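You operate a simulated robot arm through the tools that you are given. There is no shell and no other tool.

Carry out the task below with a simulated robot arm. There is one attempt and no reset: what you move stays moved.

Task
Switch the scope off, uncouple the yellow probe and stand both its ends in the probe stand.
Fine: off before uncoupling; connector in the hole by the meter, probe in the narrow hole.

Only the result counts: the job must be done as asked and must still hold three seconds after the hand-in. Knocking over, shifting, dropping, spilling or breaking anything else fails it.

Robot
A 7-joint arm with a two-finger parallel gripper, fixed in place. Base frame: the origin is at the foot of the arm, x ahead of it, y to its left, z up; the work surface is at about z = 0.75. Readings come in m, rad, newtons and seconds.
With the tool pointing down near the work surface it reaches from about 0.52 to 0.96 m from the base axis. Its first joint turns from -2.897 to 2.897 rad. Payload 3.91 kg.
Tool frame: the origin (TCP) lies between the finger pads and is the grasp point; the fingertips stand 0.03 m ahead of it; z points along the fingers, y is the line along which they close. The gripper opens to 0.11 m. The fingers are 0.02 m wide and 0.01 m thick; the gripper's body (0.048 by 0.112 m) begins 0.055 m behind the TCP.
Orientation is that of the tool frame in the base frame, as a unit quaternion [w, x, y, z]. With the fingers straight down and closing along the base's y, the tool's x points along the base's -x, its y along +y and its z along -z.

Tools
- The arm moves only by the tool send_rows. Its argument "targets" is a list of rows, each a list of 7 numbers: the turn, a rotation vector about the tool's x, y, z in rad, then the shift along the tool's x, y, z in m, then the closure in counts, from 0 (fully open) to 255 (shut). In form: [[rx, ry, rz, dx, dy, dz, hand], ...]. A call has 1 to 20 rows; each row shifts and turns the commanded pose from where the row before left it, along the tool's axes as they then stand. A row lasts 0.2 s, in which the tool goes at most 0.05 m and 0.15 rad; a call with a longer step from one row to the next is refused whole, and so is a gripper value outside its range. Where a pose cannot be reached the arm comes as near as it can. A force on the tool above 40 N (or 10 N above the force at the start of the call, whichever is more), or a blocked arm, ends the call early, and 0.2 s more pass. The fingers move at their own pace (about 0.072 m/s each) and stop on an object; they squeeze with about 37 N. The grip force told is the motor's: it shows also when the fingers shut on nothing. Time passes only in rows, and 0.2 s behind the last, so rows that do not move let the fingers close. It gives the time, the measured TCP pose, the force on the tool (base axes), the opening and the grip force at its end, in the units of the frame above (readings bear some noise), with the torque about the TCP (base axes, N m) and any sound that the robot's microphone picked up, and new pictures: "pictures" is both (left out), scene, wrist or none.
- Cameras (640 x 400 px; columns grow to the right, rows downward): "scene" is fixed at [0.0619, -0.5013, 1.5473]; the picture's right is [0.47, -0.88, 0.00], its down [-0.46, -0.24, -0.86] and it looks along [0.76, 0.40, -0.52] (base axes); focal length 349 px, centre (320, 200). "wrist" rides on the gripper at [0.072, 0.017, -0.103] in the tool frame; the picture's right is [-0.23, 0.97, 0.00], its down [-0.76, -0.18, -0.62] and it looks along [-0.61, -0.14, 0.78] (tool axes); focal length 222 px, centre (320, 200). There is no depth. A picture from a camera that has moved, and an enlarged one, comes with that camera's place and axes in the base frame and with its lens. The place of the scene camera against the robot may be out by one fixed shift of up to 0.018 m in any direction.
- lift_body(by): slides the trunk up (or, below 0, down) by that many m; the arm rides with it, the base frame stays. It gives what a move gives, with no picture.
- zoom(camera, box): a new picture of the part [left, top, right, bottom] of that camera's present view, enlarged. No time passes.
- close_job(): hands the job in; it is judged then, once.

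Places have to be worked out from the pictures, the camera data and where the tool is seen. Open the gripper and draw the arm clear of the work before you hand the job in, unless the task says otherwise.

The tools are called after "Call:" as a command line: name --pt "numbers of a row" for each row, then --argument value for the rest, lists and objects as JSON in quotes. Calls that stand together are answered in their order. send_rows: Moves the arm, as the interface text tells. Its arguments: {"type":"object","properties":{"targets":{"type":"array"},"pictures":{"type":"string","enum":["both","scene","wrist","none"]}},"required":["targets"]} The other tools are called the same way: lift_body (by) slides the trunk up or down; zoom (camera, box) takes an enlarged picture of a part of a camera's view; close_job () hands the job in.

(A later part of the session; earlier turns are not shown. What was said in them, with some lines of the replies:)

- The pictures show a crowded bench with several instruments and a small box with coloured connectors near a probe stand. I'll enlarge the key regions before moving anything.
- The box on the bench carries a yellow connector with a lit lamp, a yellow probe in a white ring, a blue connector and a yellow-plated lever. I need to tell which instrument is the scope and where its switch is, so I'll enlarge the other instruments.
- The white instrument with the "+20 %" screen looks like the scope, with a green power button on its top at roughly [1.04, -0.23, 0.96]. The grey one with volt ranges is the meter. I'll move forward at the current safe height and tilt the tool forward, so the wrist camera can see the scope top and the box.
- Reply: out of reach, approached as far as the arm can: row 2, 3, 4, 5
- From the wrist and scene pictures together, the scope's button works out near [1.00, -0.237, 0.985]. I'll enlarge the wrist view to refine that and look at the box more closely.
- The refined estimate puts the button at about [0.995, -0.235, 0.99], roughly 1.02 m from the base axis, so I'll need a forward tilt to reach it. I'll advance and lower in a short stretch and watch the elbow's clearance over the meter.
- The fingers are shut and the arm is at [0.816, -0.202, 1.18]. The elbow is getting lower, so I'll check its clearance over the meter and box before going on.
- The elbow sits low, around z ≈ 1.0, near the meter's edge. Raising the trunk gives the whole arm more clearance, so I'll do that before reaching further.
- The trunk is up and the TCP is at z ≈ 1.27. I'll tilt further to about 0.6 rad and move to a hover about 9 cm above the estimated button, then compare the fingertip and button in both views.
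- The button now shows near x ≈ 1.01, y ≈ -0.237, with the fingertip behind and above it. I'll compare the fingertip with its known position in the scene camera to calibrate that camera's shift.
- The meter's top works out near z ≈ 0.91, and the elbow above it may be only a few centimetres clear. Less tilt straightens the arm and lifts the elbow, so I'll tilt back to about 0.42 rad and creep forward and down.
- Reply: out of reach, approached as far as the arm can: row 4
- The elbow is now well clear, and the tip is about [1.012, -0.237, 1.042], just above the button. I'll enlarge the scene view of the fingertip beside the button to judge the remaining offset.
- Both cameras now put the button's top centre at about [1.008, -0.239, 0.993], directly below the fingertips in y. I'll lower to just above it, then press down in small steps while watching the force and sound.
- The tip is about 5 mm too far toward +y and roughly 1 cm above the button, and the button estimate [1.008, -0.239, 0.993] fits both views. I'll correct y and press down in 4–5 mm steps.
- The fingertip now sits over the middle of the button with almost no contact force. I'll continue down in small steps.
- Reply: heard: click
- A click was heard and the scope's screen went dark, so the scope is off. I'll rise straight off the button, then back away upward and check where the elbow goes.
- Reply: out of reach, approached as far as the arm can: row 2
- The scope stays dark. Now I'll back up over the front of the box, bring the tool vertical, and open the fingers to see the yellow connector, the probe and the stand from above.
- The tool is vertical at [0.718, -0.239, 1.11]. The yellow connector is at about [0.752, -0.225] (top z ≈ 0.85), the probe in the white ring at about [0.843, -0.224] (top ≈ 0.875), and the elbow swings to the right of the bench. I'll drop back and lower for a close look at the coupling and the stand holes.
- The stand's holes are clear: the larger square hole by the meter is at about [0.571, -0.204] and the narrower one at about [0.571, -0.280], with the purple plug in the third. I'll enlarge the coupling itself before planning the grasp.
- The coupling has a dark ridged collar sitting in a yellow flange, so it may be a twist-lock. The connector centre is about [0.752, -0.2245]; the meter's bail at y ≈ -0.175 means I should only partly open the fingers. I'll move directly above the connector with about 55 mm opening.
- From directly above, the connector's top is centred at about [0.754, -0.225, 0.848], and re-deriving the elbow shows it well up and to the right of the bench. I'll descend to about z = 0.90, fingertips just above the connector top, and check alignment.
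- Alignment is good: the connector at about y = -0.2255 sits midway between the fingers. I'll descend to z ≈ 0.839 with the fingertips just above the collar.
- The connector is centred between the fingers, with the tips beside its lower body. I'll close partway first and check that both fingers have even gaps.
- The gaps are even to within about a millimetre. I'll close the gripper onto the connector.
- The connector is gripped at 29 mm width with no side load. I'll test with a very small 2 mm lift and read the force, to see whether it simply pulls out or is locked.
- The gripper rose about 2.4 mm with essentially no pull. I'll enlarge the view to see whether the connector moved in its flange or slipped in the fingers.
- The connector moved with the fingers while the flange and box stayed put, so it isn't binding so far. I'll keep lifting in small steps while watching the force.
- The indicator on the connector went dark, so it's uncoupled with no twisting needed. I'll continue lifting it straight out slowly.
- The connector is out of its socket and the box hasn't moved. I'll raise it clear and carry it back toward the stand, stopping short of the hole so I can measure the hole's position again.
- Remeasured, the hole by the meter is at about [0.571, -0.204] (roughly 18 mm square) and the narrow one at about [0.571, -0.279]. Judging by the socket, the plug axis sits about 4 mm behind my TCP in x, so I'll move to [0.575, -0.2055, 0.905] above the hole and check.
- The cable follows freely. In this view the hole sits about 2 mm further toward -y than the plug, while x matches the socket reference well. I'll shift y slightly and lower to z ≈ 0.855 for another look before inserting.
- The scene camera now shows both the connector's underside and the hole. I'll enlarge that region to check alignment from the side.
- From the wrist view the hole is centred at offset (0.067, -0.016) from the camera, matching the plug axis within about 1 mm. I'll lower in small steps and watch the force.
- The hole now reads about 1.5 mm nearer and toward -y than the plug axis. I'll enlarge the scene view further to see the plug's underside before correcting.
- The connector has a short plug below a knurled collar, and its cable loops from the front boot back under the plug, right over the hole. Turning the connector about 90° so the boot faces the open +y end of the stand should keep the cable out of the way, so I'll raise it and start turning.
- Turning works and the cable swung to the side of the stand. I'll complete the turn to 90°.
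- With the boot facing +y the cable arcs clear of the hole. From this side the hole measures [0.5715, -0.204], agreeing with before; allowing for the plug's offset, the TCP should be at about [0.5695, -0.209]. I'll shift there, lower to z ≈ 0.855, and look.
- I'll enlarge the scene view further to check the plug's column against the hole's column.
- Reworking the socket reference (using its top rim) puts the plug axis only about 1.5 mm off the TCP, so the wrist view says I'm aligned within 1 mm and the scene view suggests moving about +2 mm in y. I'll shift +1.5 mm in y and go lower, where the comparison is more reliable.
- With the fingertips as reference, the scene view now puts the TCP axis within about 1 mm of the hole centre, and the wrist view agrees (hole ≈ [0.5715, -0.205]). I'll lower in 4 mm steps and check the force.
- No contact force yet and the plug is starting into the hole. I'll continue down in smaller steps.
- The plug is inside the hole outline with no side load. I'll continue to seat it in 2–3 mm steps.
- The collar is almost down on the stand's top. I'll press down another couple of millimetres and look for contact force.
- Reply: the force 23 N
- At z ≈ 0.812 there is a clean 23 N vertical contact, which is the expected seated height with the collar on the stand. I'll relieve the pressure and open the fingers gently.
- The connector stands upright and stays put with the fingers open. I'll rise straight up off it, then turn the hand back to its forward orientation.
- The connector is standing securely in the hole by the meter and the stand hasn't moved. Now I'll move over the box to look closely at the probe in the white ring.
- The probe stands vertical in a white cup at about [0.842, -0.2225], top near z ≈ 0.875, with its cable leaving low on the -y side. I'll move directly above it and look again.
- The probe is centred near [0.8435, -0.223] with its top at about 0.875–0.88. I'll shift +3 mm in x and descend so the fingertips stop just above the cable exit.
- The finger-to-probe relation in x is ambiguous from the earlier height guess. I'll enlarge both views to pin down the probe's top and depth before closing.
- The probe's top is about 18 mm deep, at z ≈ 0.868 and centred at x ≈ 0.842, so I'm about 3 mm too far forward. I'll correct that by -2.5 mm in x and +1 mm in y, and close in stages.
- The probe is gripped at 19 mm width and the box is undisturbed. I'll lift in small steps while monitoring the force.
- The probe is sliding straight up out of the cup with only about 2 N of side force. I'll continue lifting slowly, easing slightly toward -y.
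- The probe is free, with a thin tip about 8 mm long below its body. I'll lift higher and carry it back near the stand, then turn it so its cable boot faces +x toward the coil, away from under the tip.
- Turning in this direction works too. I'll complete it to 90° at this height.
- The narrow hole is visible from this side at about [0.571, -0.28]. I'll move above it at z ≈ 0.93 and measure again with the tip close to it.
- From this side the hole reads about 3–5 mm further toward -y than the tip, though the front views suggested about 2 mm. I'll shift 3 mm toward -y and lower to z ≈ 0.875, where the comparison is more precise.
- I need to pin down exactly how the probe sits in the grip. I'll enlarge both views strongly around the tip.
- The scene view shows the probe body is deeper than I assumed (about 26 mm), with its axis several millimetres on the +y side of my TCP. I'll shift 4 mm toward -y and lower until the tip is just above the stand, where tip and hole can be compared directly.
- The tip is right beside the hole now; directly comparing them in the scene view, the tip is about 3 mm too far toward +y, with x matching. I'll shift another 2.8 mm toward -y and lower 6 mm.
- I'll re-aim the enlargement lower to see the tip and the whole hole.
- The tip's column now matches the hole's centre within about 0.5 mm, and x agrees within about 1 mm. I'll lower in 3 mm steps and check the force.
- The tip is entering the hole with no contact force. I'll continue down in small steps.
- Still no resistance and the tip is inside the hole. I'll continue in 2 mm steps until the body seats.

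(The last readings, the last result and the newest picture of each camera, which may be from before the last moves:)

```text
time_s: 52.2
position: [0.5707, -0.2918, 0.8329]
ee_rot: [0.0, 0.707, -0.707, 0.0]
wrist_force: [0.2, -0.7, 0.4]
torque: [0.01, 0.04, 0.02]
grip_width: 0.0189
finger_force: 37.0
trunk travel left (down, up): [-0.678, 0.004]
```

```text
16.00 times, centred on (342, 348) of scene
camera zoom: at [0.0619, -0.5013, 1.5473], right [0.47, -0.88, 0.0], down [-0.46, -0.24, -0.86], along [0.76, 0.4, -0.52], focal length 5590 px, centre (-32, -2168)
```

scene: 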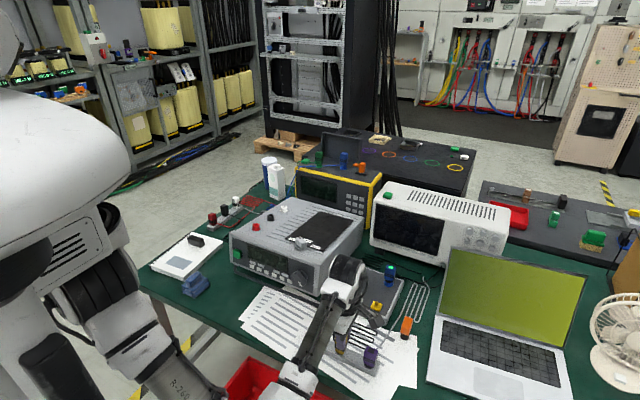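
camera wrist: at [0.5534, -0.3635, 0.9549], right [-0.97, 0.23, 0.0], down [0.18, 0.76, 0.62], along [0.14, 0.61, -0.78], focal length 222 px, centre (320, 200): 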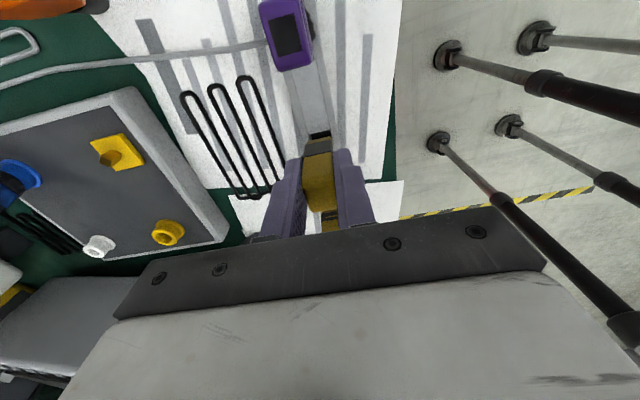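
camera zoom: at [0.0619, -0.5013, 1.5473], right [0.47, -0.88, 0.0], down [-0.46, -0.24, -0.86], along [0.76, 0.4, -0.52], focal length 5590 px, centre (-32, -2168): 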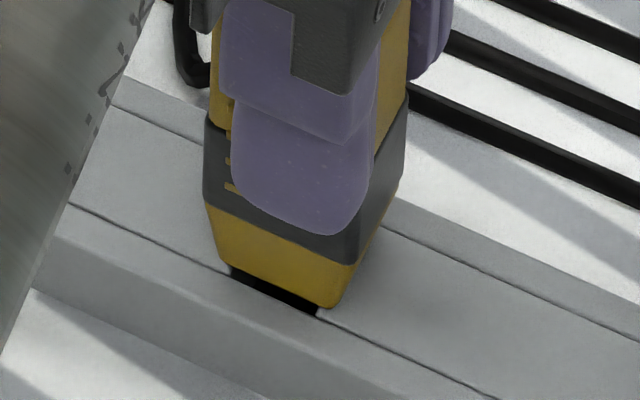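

The body's bottom outline is centred over the hole. I'll continue to seat it.

Call:
send_rows --pt "0 0 0 0 0 0.002 255" --pt "0 0 0 0 0 0.0015 255" --pictures "scene"

Call:
zoom --camera "scene" --box '[330, 336, 354, 360]'

```text
time_s: 52.9
position: [0.5701, -0.2922, 0.8299]
ee_rot: [0.0, 0.708, -0.706, 0.001]
wrist_force: [2.2, 2.2, 12.5]
torque: [0.18, 0.01, -0.06]
grip_width: 0.0188
finger_force: 37.1
trunk travel left (down, up): [-0.678, 0.004]
```

scene: 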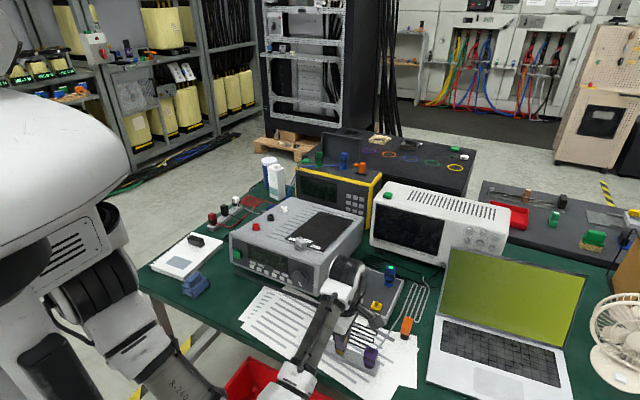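

```text
16.00 times, centred on (342, 348) of scene
camera zoom: at [0.0619, -0.5013, 1.5473], right [0.47, -0.88, 0.0], down [-0.46, -0.24, -0.86], along [0.76, 0.4, -0.52], focal length 5590 px, centre (-32, -2168)
```

zoom: 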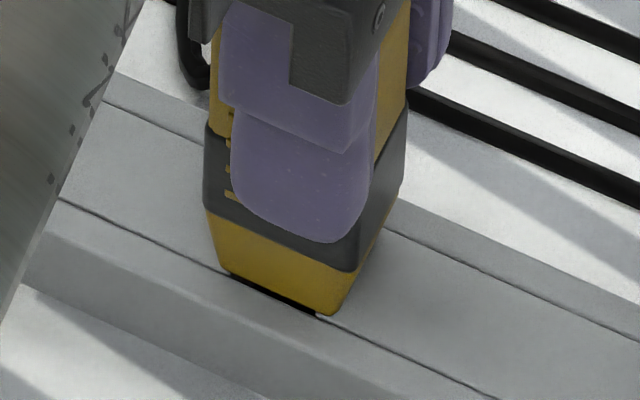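

A clean 12.5 N contact at TCP z ≈ 0.830 with the body's base flush on the stand's top: it is seated. I'll ease up about 1 mm and open the fingers slowly.

Call:
send_rows --pt "0 0 0 0 0 -0.001 255" --pt "0 0 0 0 0 0 200" --pt "0 0 0 0 0 0 185" --pt "0 0 0 0 0 0 165" --pt "0 0 0 0 0 0 150" --pt "0 0 0 0 0 0 140" --pictures "both"

Call:
zoom --camera "scene" --box '[325, 325, 361, 361]'

Call:
zoom --camera "wrist" --box '[260, 80, 380, 220]'

```text
time_s: 54.2
position: [0.57, -0.2915, 0.8306]
ee_rot: [0.001, 0.708, -0.707, 0.0]
wrist_force: [-0.4, -0.3, 0.6]
torque: [0.01, -0.01, 0.0]
grip_width: 0.0497
finger_force: 0.1
trunk travel left (down, up): [-0.678, 0.004]
camera wrist: at [0.5536, -0.3633, 0.9338], right [-0.97, 0.23, 0.0], down [0.18, 0.76, 0.62], along [0.14, 0.61, -0.78], focal length 222 px, centre (320, 200)
```

scene: 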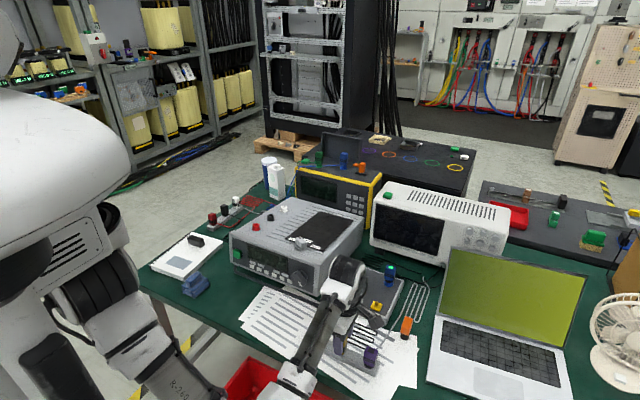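
wrist: 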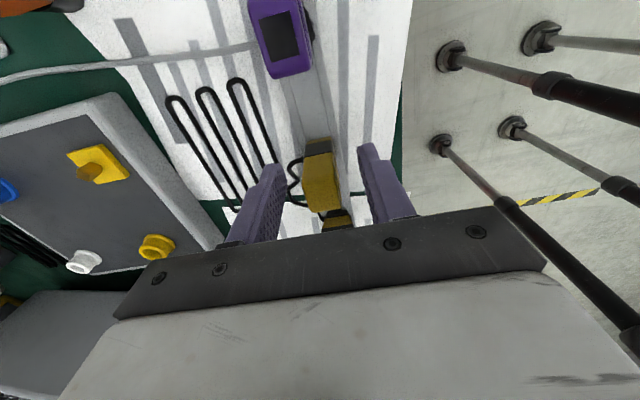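

```text
11.11 times, centred on (343, 343) of scene
camera zoom: at [0.0619, -0.5013, 1.5473], right [0.47, -0.88, 0.0], down [-0.46, -0.24, -0.86], along [0.76, 0.4, -0.52], focal length 3882 px, centre (64, -1389)
```

zoom: 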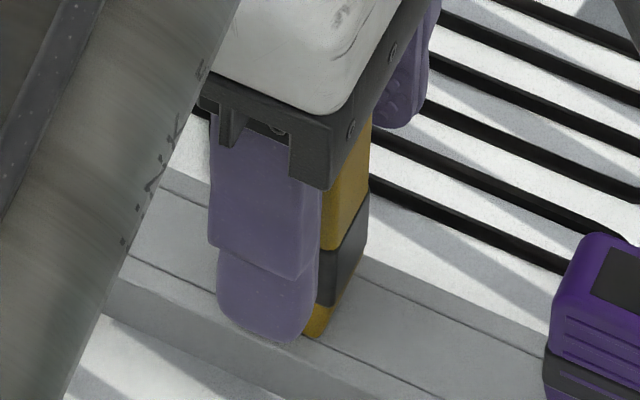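

```text
2.86 times, centred on (320, 150) of wrist
camera zoom: at [0.5536, -0.3633, 0.9338], right [-0.97, 0.23, 0.0], down [0.18, 0.76, 0.62], along [0.14, 0.61, -0.78], focal length 635 px, centre (320, 343)
```

zoom: 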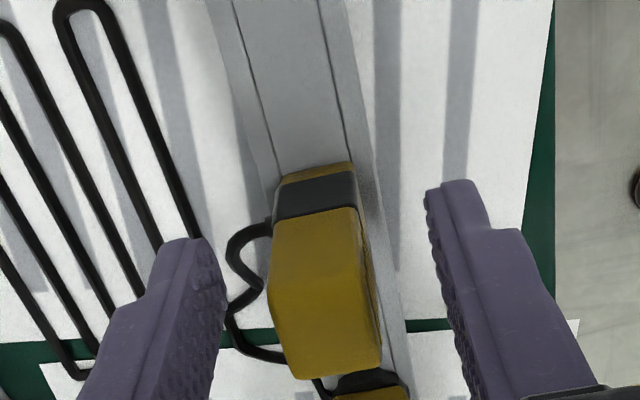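

The probe stands upright on its own with the fingers clear. I'll rise straight up and then back away to inspect the whole stand.

Call:
send_rows --pt "0 0 0 0 0 -0.01 135" --pt "0 0 0 0 0 -0.02 127" --pt "0 0 0 0 0 -0.03 127" --pt "0 0 0 0 0 -0.035 127" --pt "0 0 0 0 0 -0.035 127" --pt "0 0 0 0 0 -0.035 127" --pt "0 0 0 0 0 -0.035 127" --pictures "both"

Call:
zoom --camera "scene" --box '[290, 290, 400, 380]'

Call:
zoom --camera "wrist" --box '[200, 20, 420, 220]'

```text
time_s: 55.9
position: [0.5698, -0.2916, 1.0311]
ee_rot: [0.0, 0.708, -0.706, -0.001]
wrist_force: [0.3, -0.6, 0.0]
torque: [-0.03, 0.01, -0.02]
grip_width: 0.0552
finger_force: 0.0
trunk travel left (down, up): [-0.678, 0.004]
camera wrist: at [0.5529, -0.3631, 1.1348], right [-0.97, 0.23, 0.0], down [0.18, 0.76, 0.62], along [0.14, 0.61, -0.78], focal length 222 px, centre (320, 200)
```

scene: 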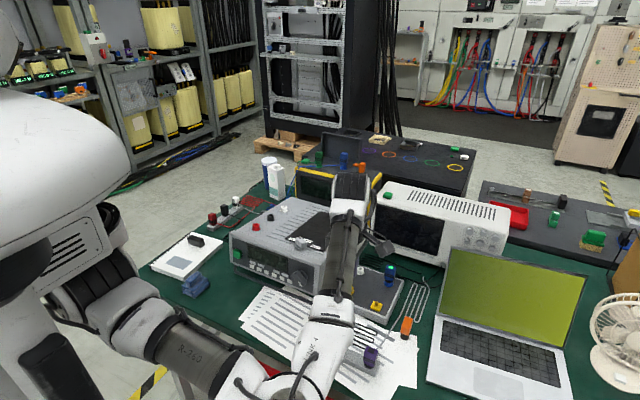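
wrist: 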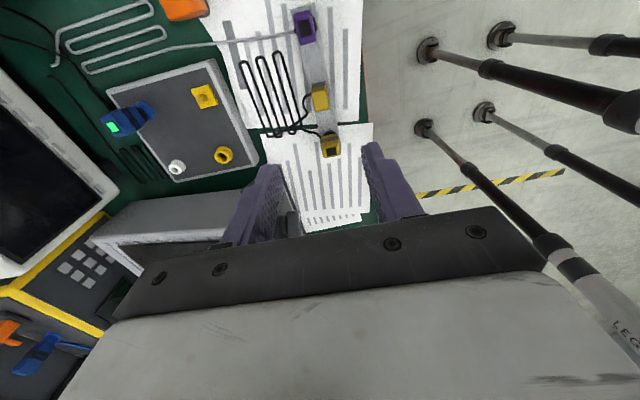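

```text
4.44 times, centred on (345, 335) of scene
camera zoom: at [0.0619, -0.5013, 1.5473], right [0.47, -0.88, 0.0], down [-0.46, -0.24, -0.86], along [0.76, 0.4, -0.52], focal length 1553 px, centre (209, -400)
```

zoom: 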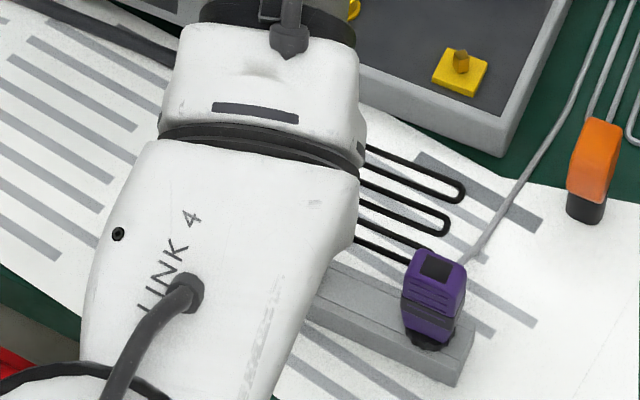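

```text
2.00 times, centred on (310, 120) of wrist
camera zoom: at [0.5529, -0.3631, 1.1348], right [-0.97, 0.23, 0.0], down [0.18, 0.76, 0.62], along [0.14, 0.61, -0.78], focal length 444 px, centre (340, 360)
```

zoom: 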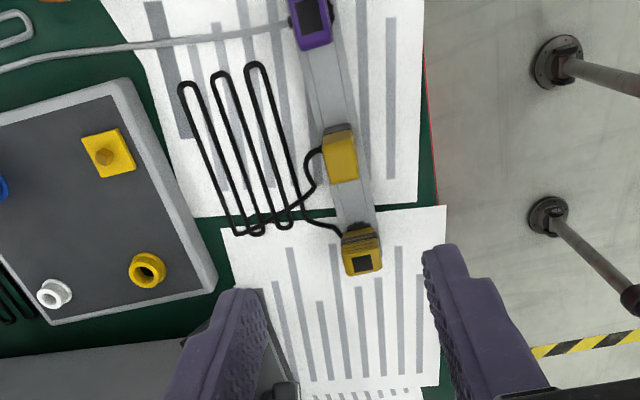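

Both yellow ends now stand in the probe stand, with the purple plug undisturbed. I'll raise the arm while turning the hand back, then retreat to roughly the start position so I can check everything unobstructed.

Call:
send_rows --pt "0 0 0.143 0 0 -0.012 127" --pt "0 0 0.143 0 0 -0.012 127" --pt "0 0 0.143 0 0 -0.012 127" --pt "0 0 0.143 0 0 -0.012 127" --pt "0 0 0.143 0 0 -0.012 127" --pt "0 0 0.143 0 0 -0.012 127" --pt "0 0 0.143 0 0 -0.012 127" --pt "0 0 0.143 0 0 -0.012 127" --pt "0 0 0.143 0 0 -0.012 127" --pt "0 0 0.143 0 0 -0.012 127" --pt "0 0 0.141 0 0 -0.012 127" --pt "0 0 0 0 0.04 -0.01 60" --pt "0 0 0 0 0.04 -0.01 0" --pt "0 0 0 0 0.04 -0.01 0" --pt "0 0 0 0 0.04 -0.01 0" --pt "0 0 0 0 0.04 -0.01 0" --pt "0 0 0 0 0.04 -0.01 0" --pt "0 0 0 0 0.04 -0.01 0" --pictures "both"

Call:
zoom --camera "scene" --box '[290, 290, 400, 380]'

Call:
zoom --camera "scene" --box '[320, 170, 520, 310]'

Call:
zoom --camera "wrist" --box '[120, 40, 340, 200]'

```text
time_s: 59.6
position: [0.571, -0.0094, 1.2328]
ee_rot: [0.0, -0.001, 1.0, -0.001]
wrist_force: [-0.4, 0.4, -0.4]
torque: [-0.01, 0.02, 0.04]
grip_width: 0.11
finger_force: 0.1
trunk travel left (down, up): [-0.678, 0.004]
camera wrist: at [0.4992, 0.0077, 1.3365], right [0.23, 0.97, 0.0], down [0.76, -0.18, 0.62], along [0.61, -0.14, -0.78], focal length 222 px, centre (320, 200)
```

scene: 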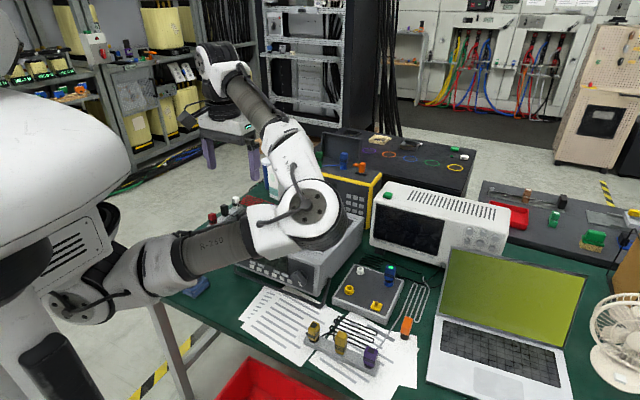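
wrist: 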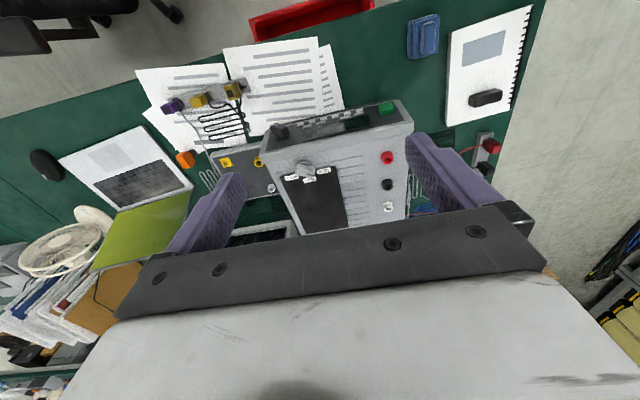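

```text
4.44 times, centred on (345, 335) of scene
camera zoom: at [0.0619, -0.5013, 1.5473], right [0.47, -0.88, 0.0], down [-0.46, -0.24, -0.86], along [0.76, 0.4, -0.52], focal length 1553 px, centre (209, -400)
```

zoom: 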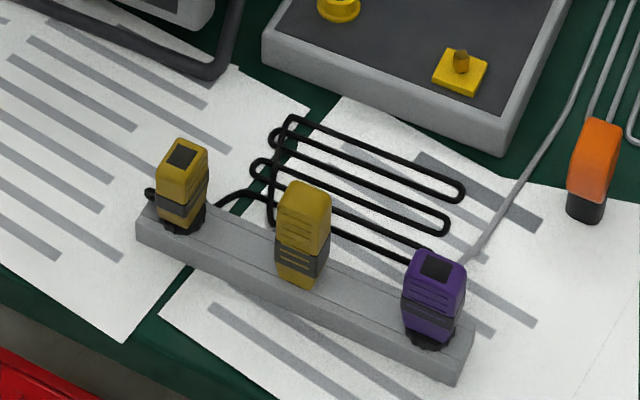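

```text
2.86 times, centred on (420, 240) of scene
camera zoom: at [0.0619, -0.5013, 1.5473], right [0.47, -0.88, 0.0], down [-0.46, -0.24, -0.86], along [0.76, 0.4, -0.52], focal length 998 px, centre (34, 86)
```

zoom: 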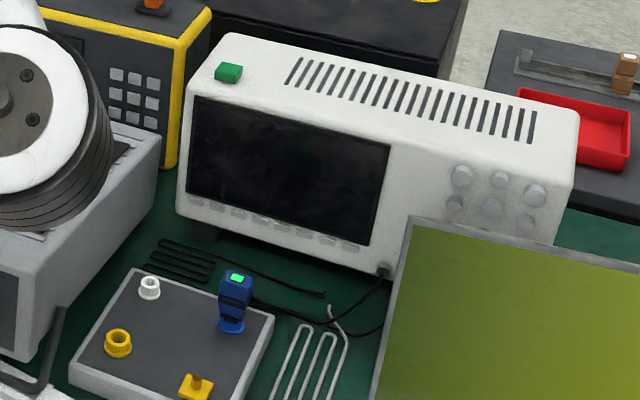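

```text
2.50 times, centred on (230, 120) of wrist
camera zoom: at [0.4992, 0.0077, 1.3365], right [0.23, 0.97, 0.0], down [0.76, -0.18, 0.62], along [0.61, -0.14, -0.78], focal length 555 px, centre (545, 400)
```

zoom: 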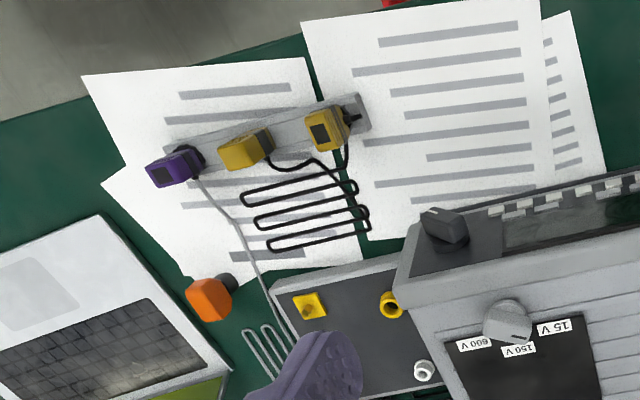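

The bench looks right: scope dark, sockets empty, blue connector still coupled, purple and orange undisturbed. I'll take a last close look at both seated ends before handing in.

Call:
zoom --camera "scene" --box '[300, 315, 360, 365]'

Call:
zoom --camera "scene" --box '[320, 240, 440, 330]'

Call:
zoom --camera "scene" --box '[290, 310, 440, 400]'

```text
8.00 times, centred on (330, 340) of scene
camera zoom: at [0.0619, -0.5013, 1.5473], right [0.47, -0.88, 0.0], down [-0.46, -0.24, -0.86], along [0.76, 0.4, -0.52], focal length 2795 px, centre (240, -920)
```

zoom: 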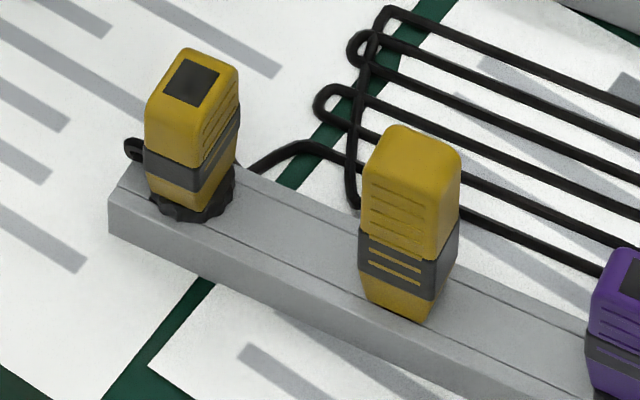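

```text
4.44 times, centred on (380, 285) of scene
camera zoom: at [0.0619, -0.5013, 1.5473], right [0.47, -0.88, 0.0], down [-0.46, -0.24, -0.86], along [0.76, 0.4, -0.52], focal length 1553 px, centre (53, -178)
```

zoom: 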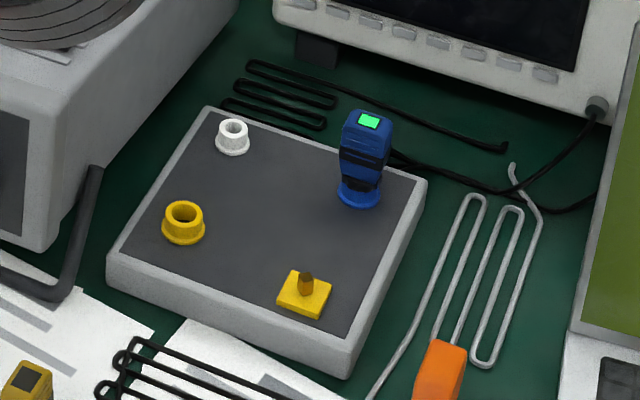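

```text
4.27 times, centred on (365, 355) of scene
camera zoom: at [0.0619, -0.5013, 1.5473], right [0.47, -0.88, 0.0], down [-0.46, -0.24, -0.86], along [0.76, 0.4, -0.52], focal length 1490 px, centre (128, -461)
```

zoom: 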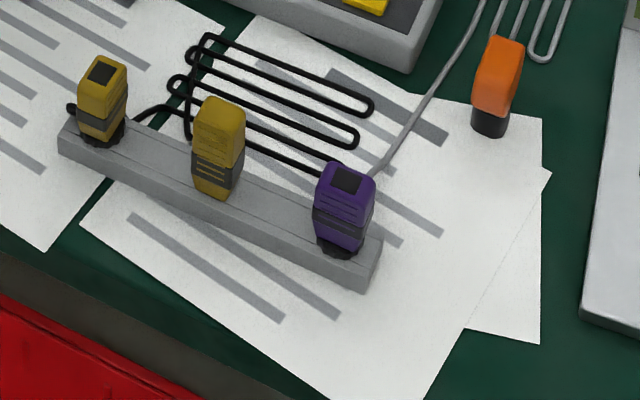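

The stand, box and purple plug are in the same image positions as at the start. Both yellow ends are upright and seated in their holes, the scope is off, and the gripper is open and clear, so I'm handing the job in.

Call:
close_job

```text
The job is handed in.
```

The job is handed in: the scope is off, and the yellow probe is uncoupled with both its ends standing in the probe stand.

- **Scope:** I pressed its green button first. There was a click and the screen went dark before anything was uncoupled.
- **Connector:** It pulled straight out of the box and its light went out. It now stands in the square hole nearest the meter, resting on its collar.
- **Probe:** I lifted it out of the white cup on the box. It now stands in the narrow middle hole.

In the last pictures the stand, the box, the purple plug and the blue connector had not moved from where they were at the start. The gripper was open and the arm clear of the work. The tool gave no verdict on the job itself.
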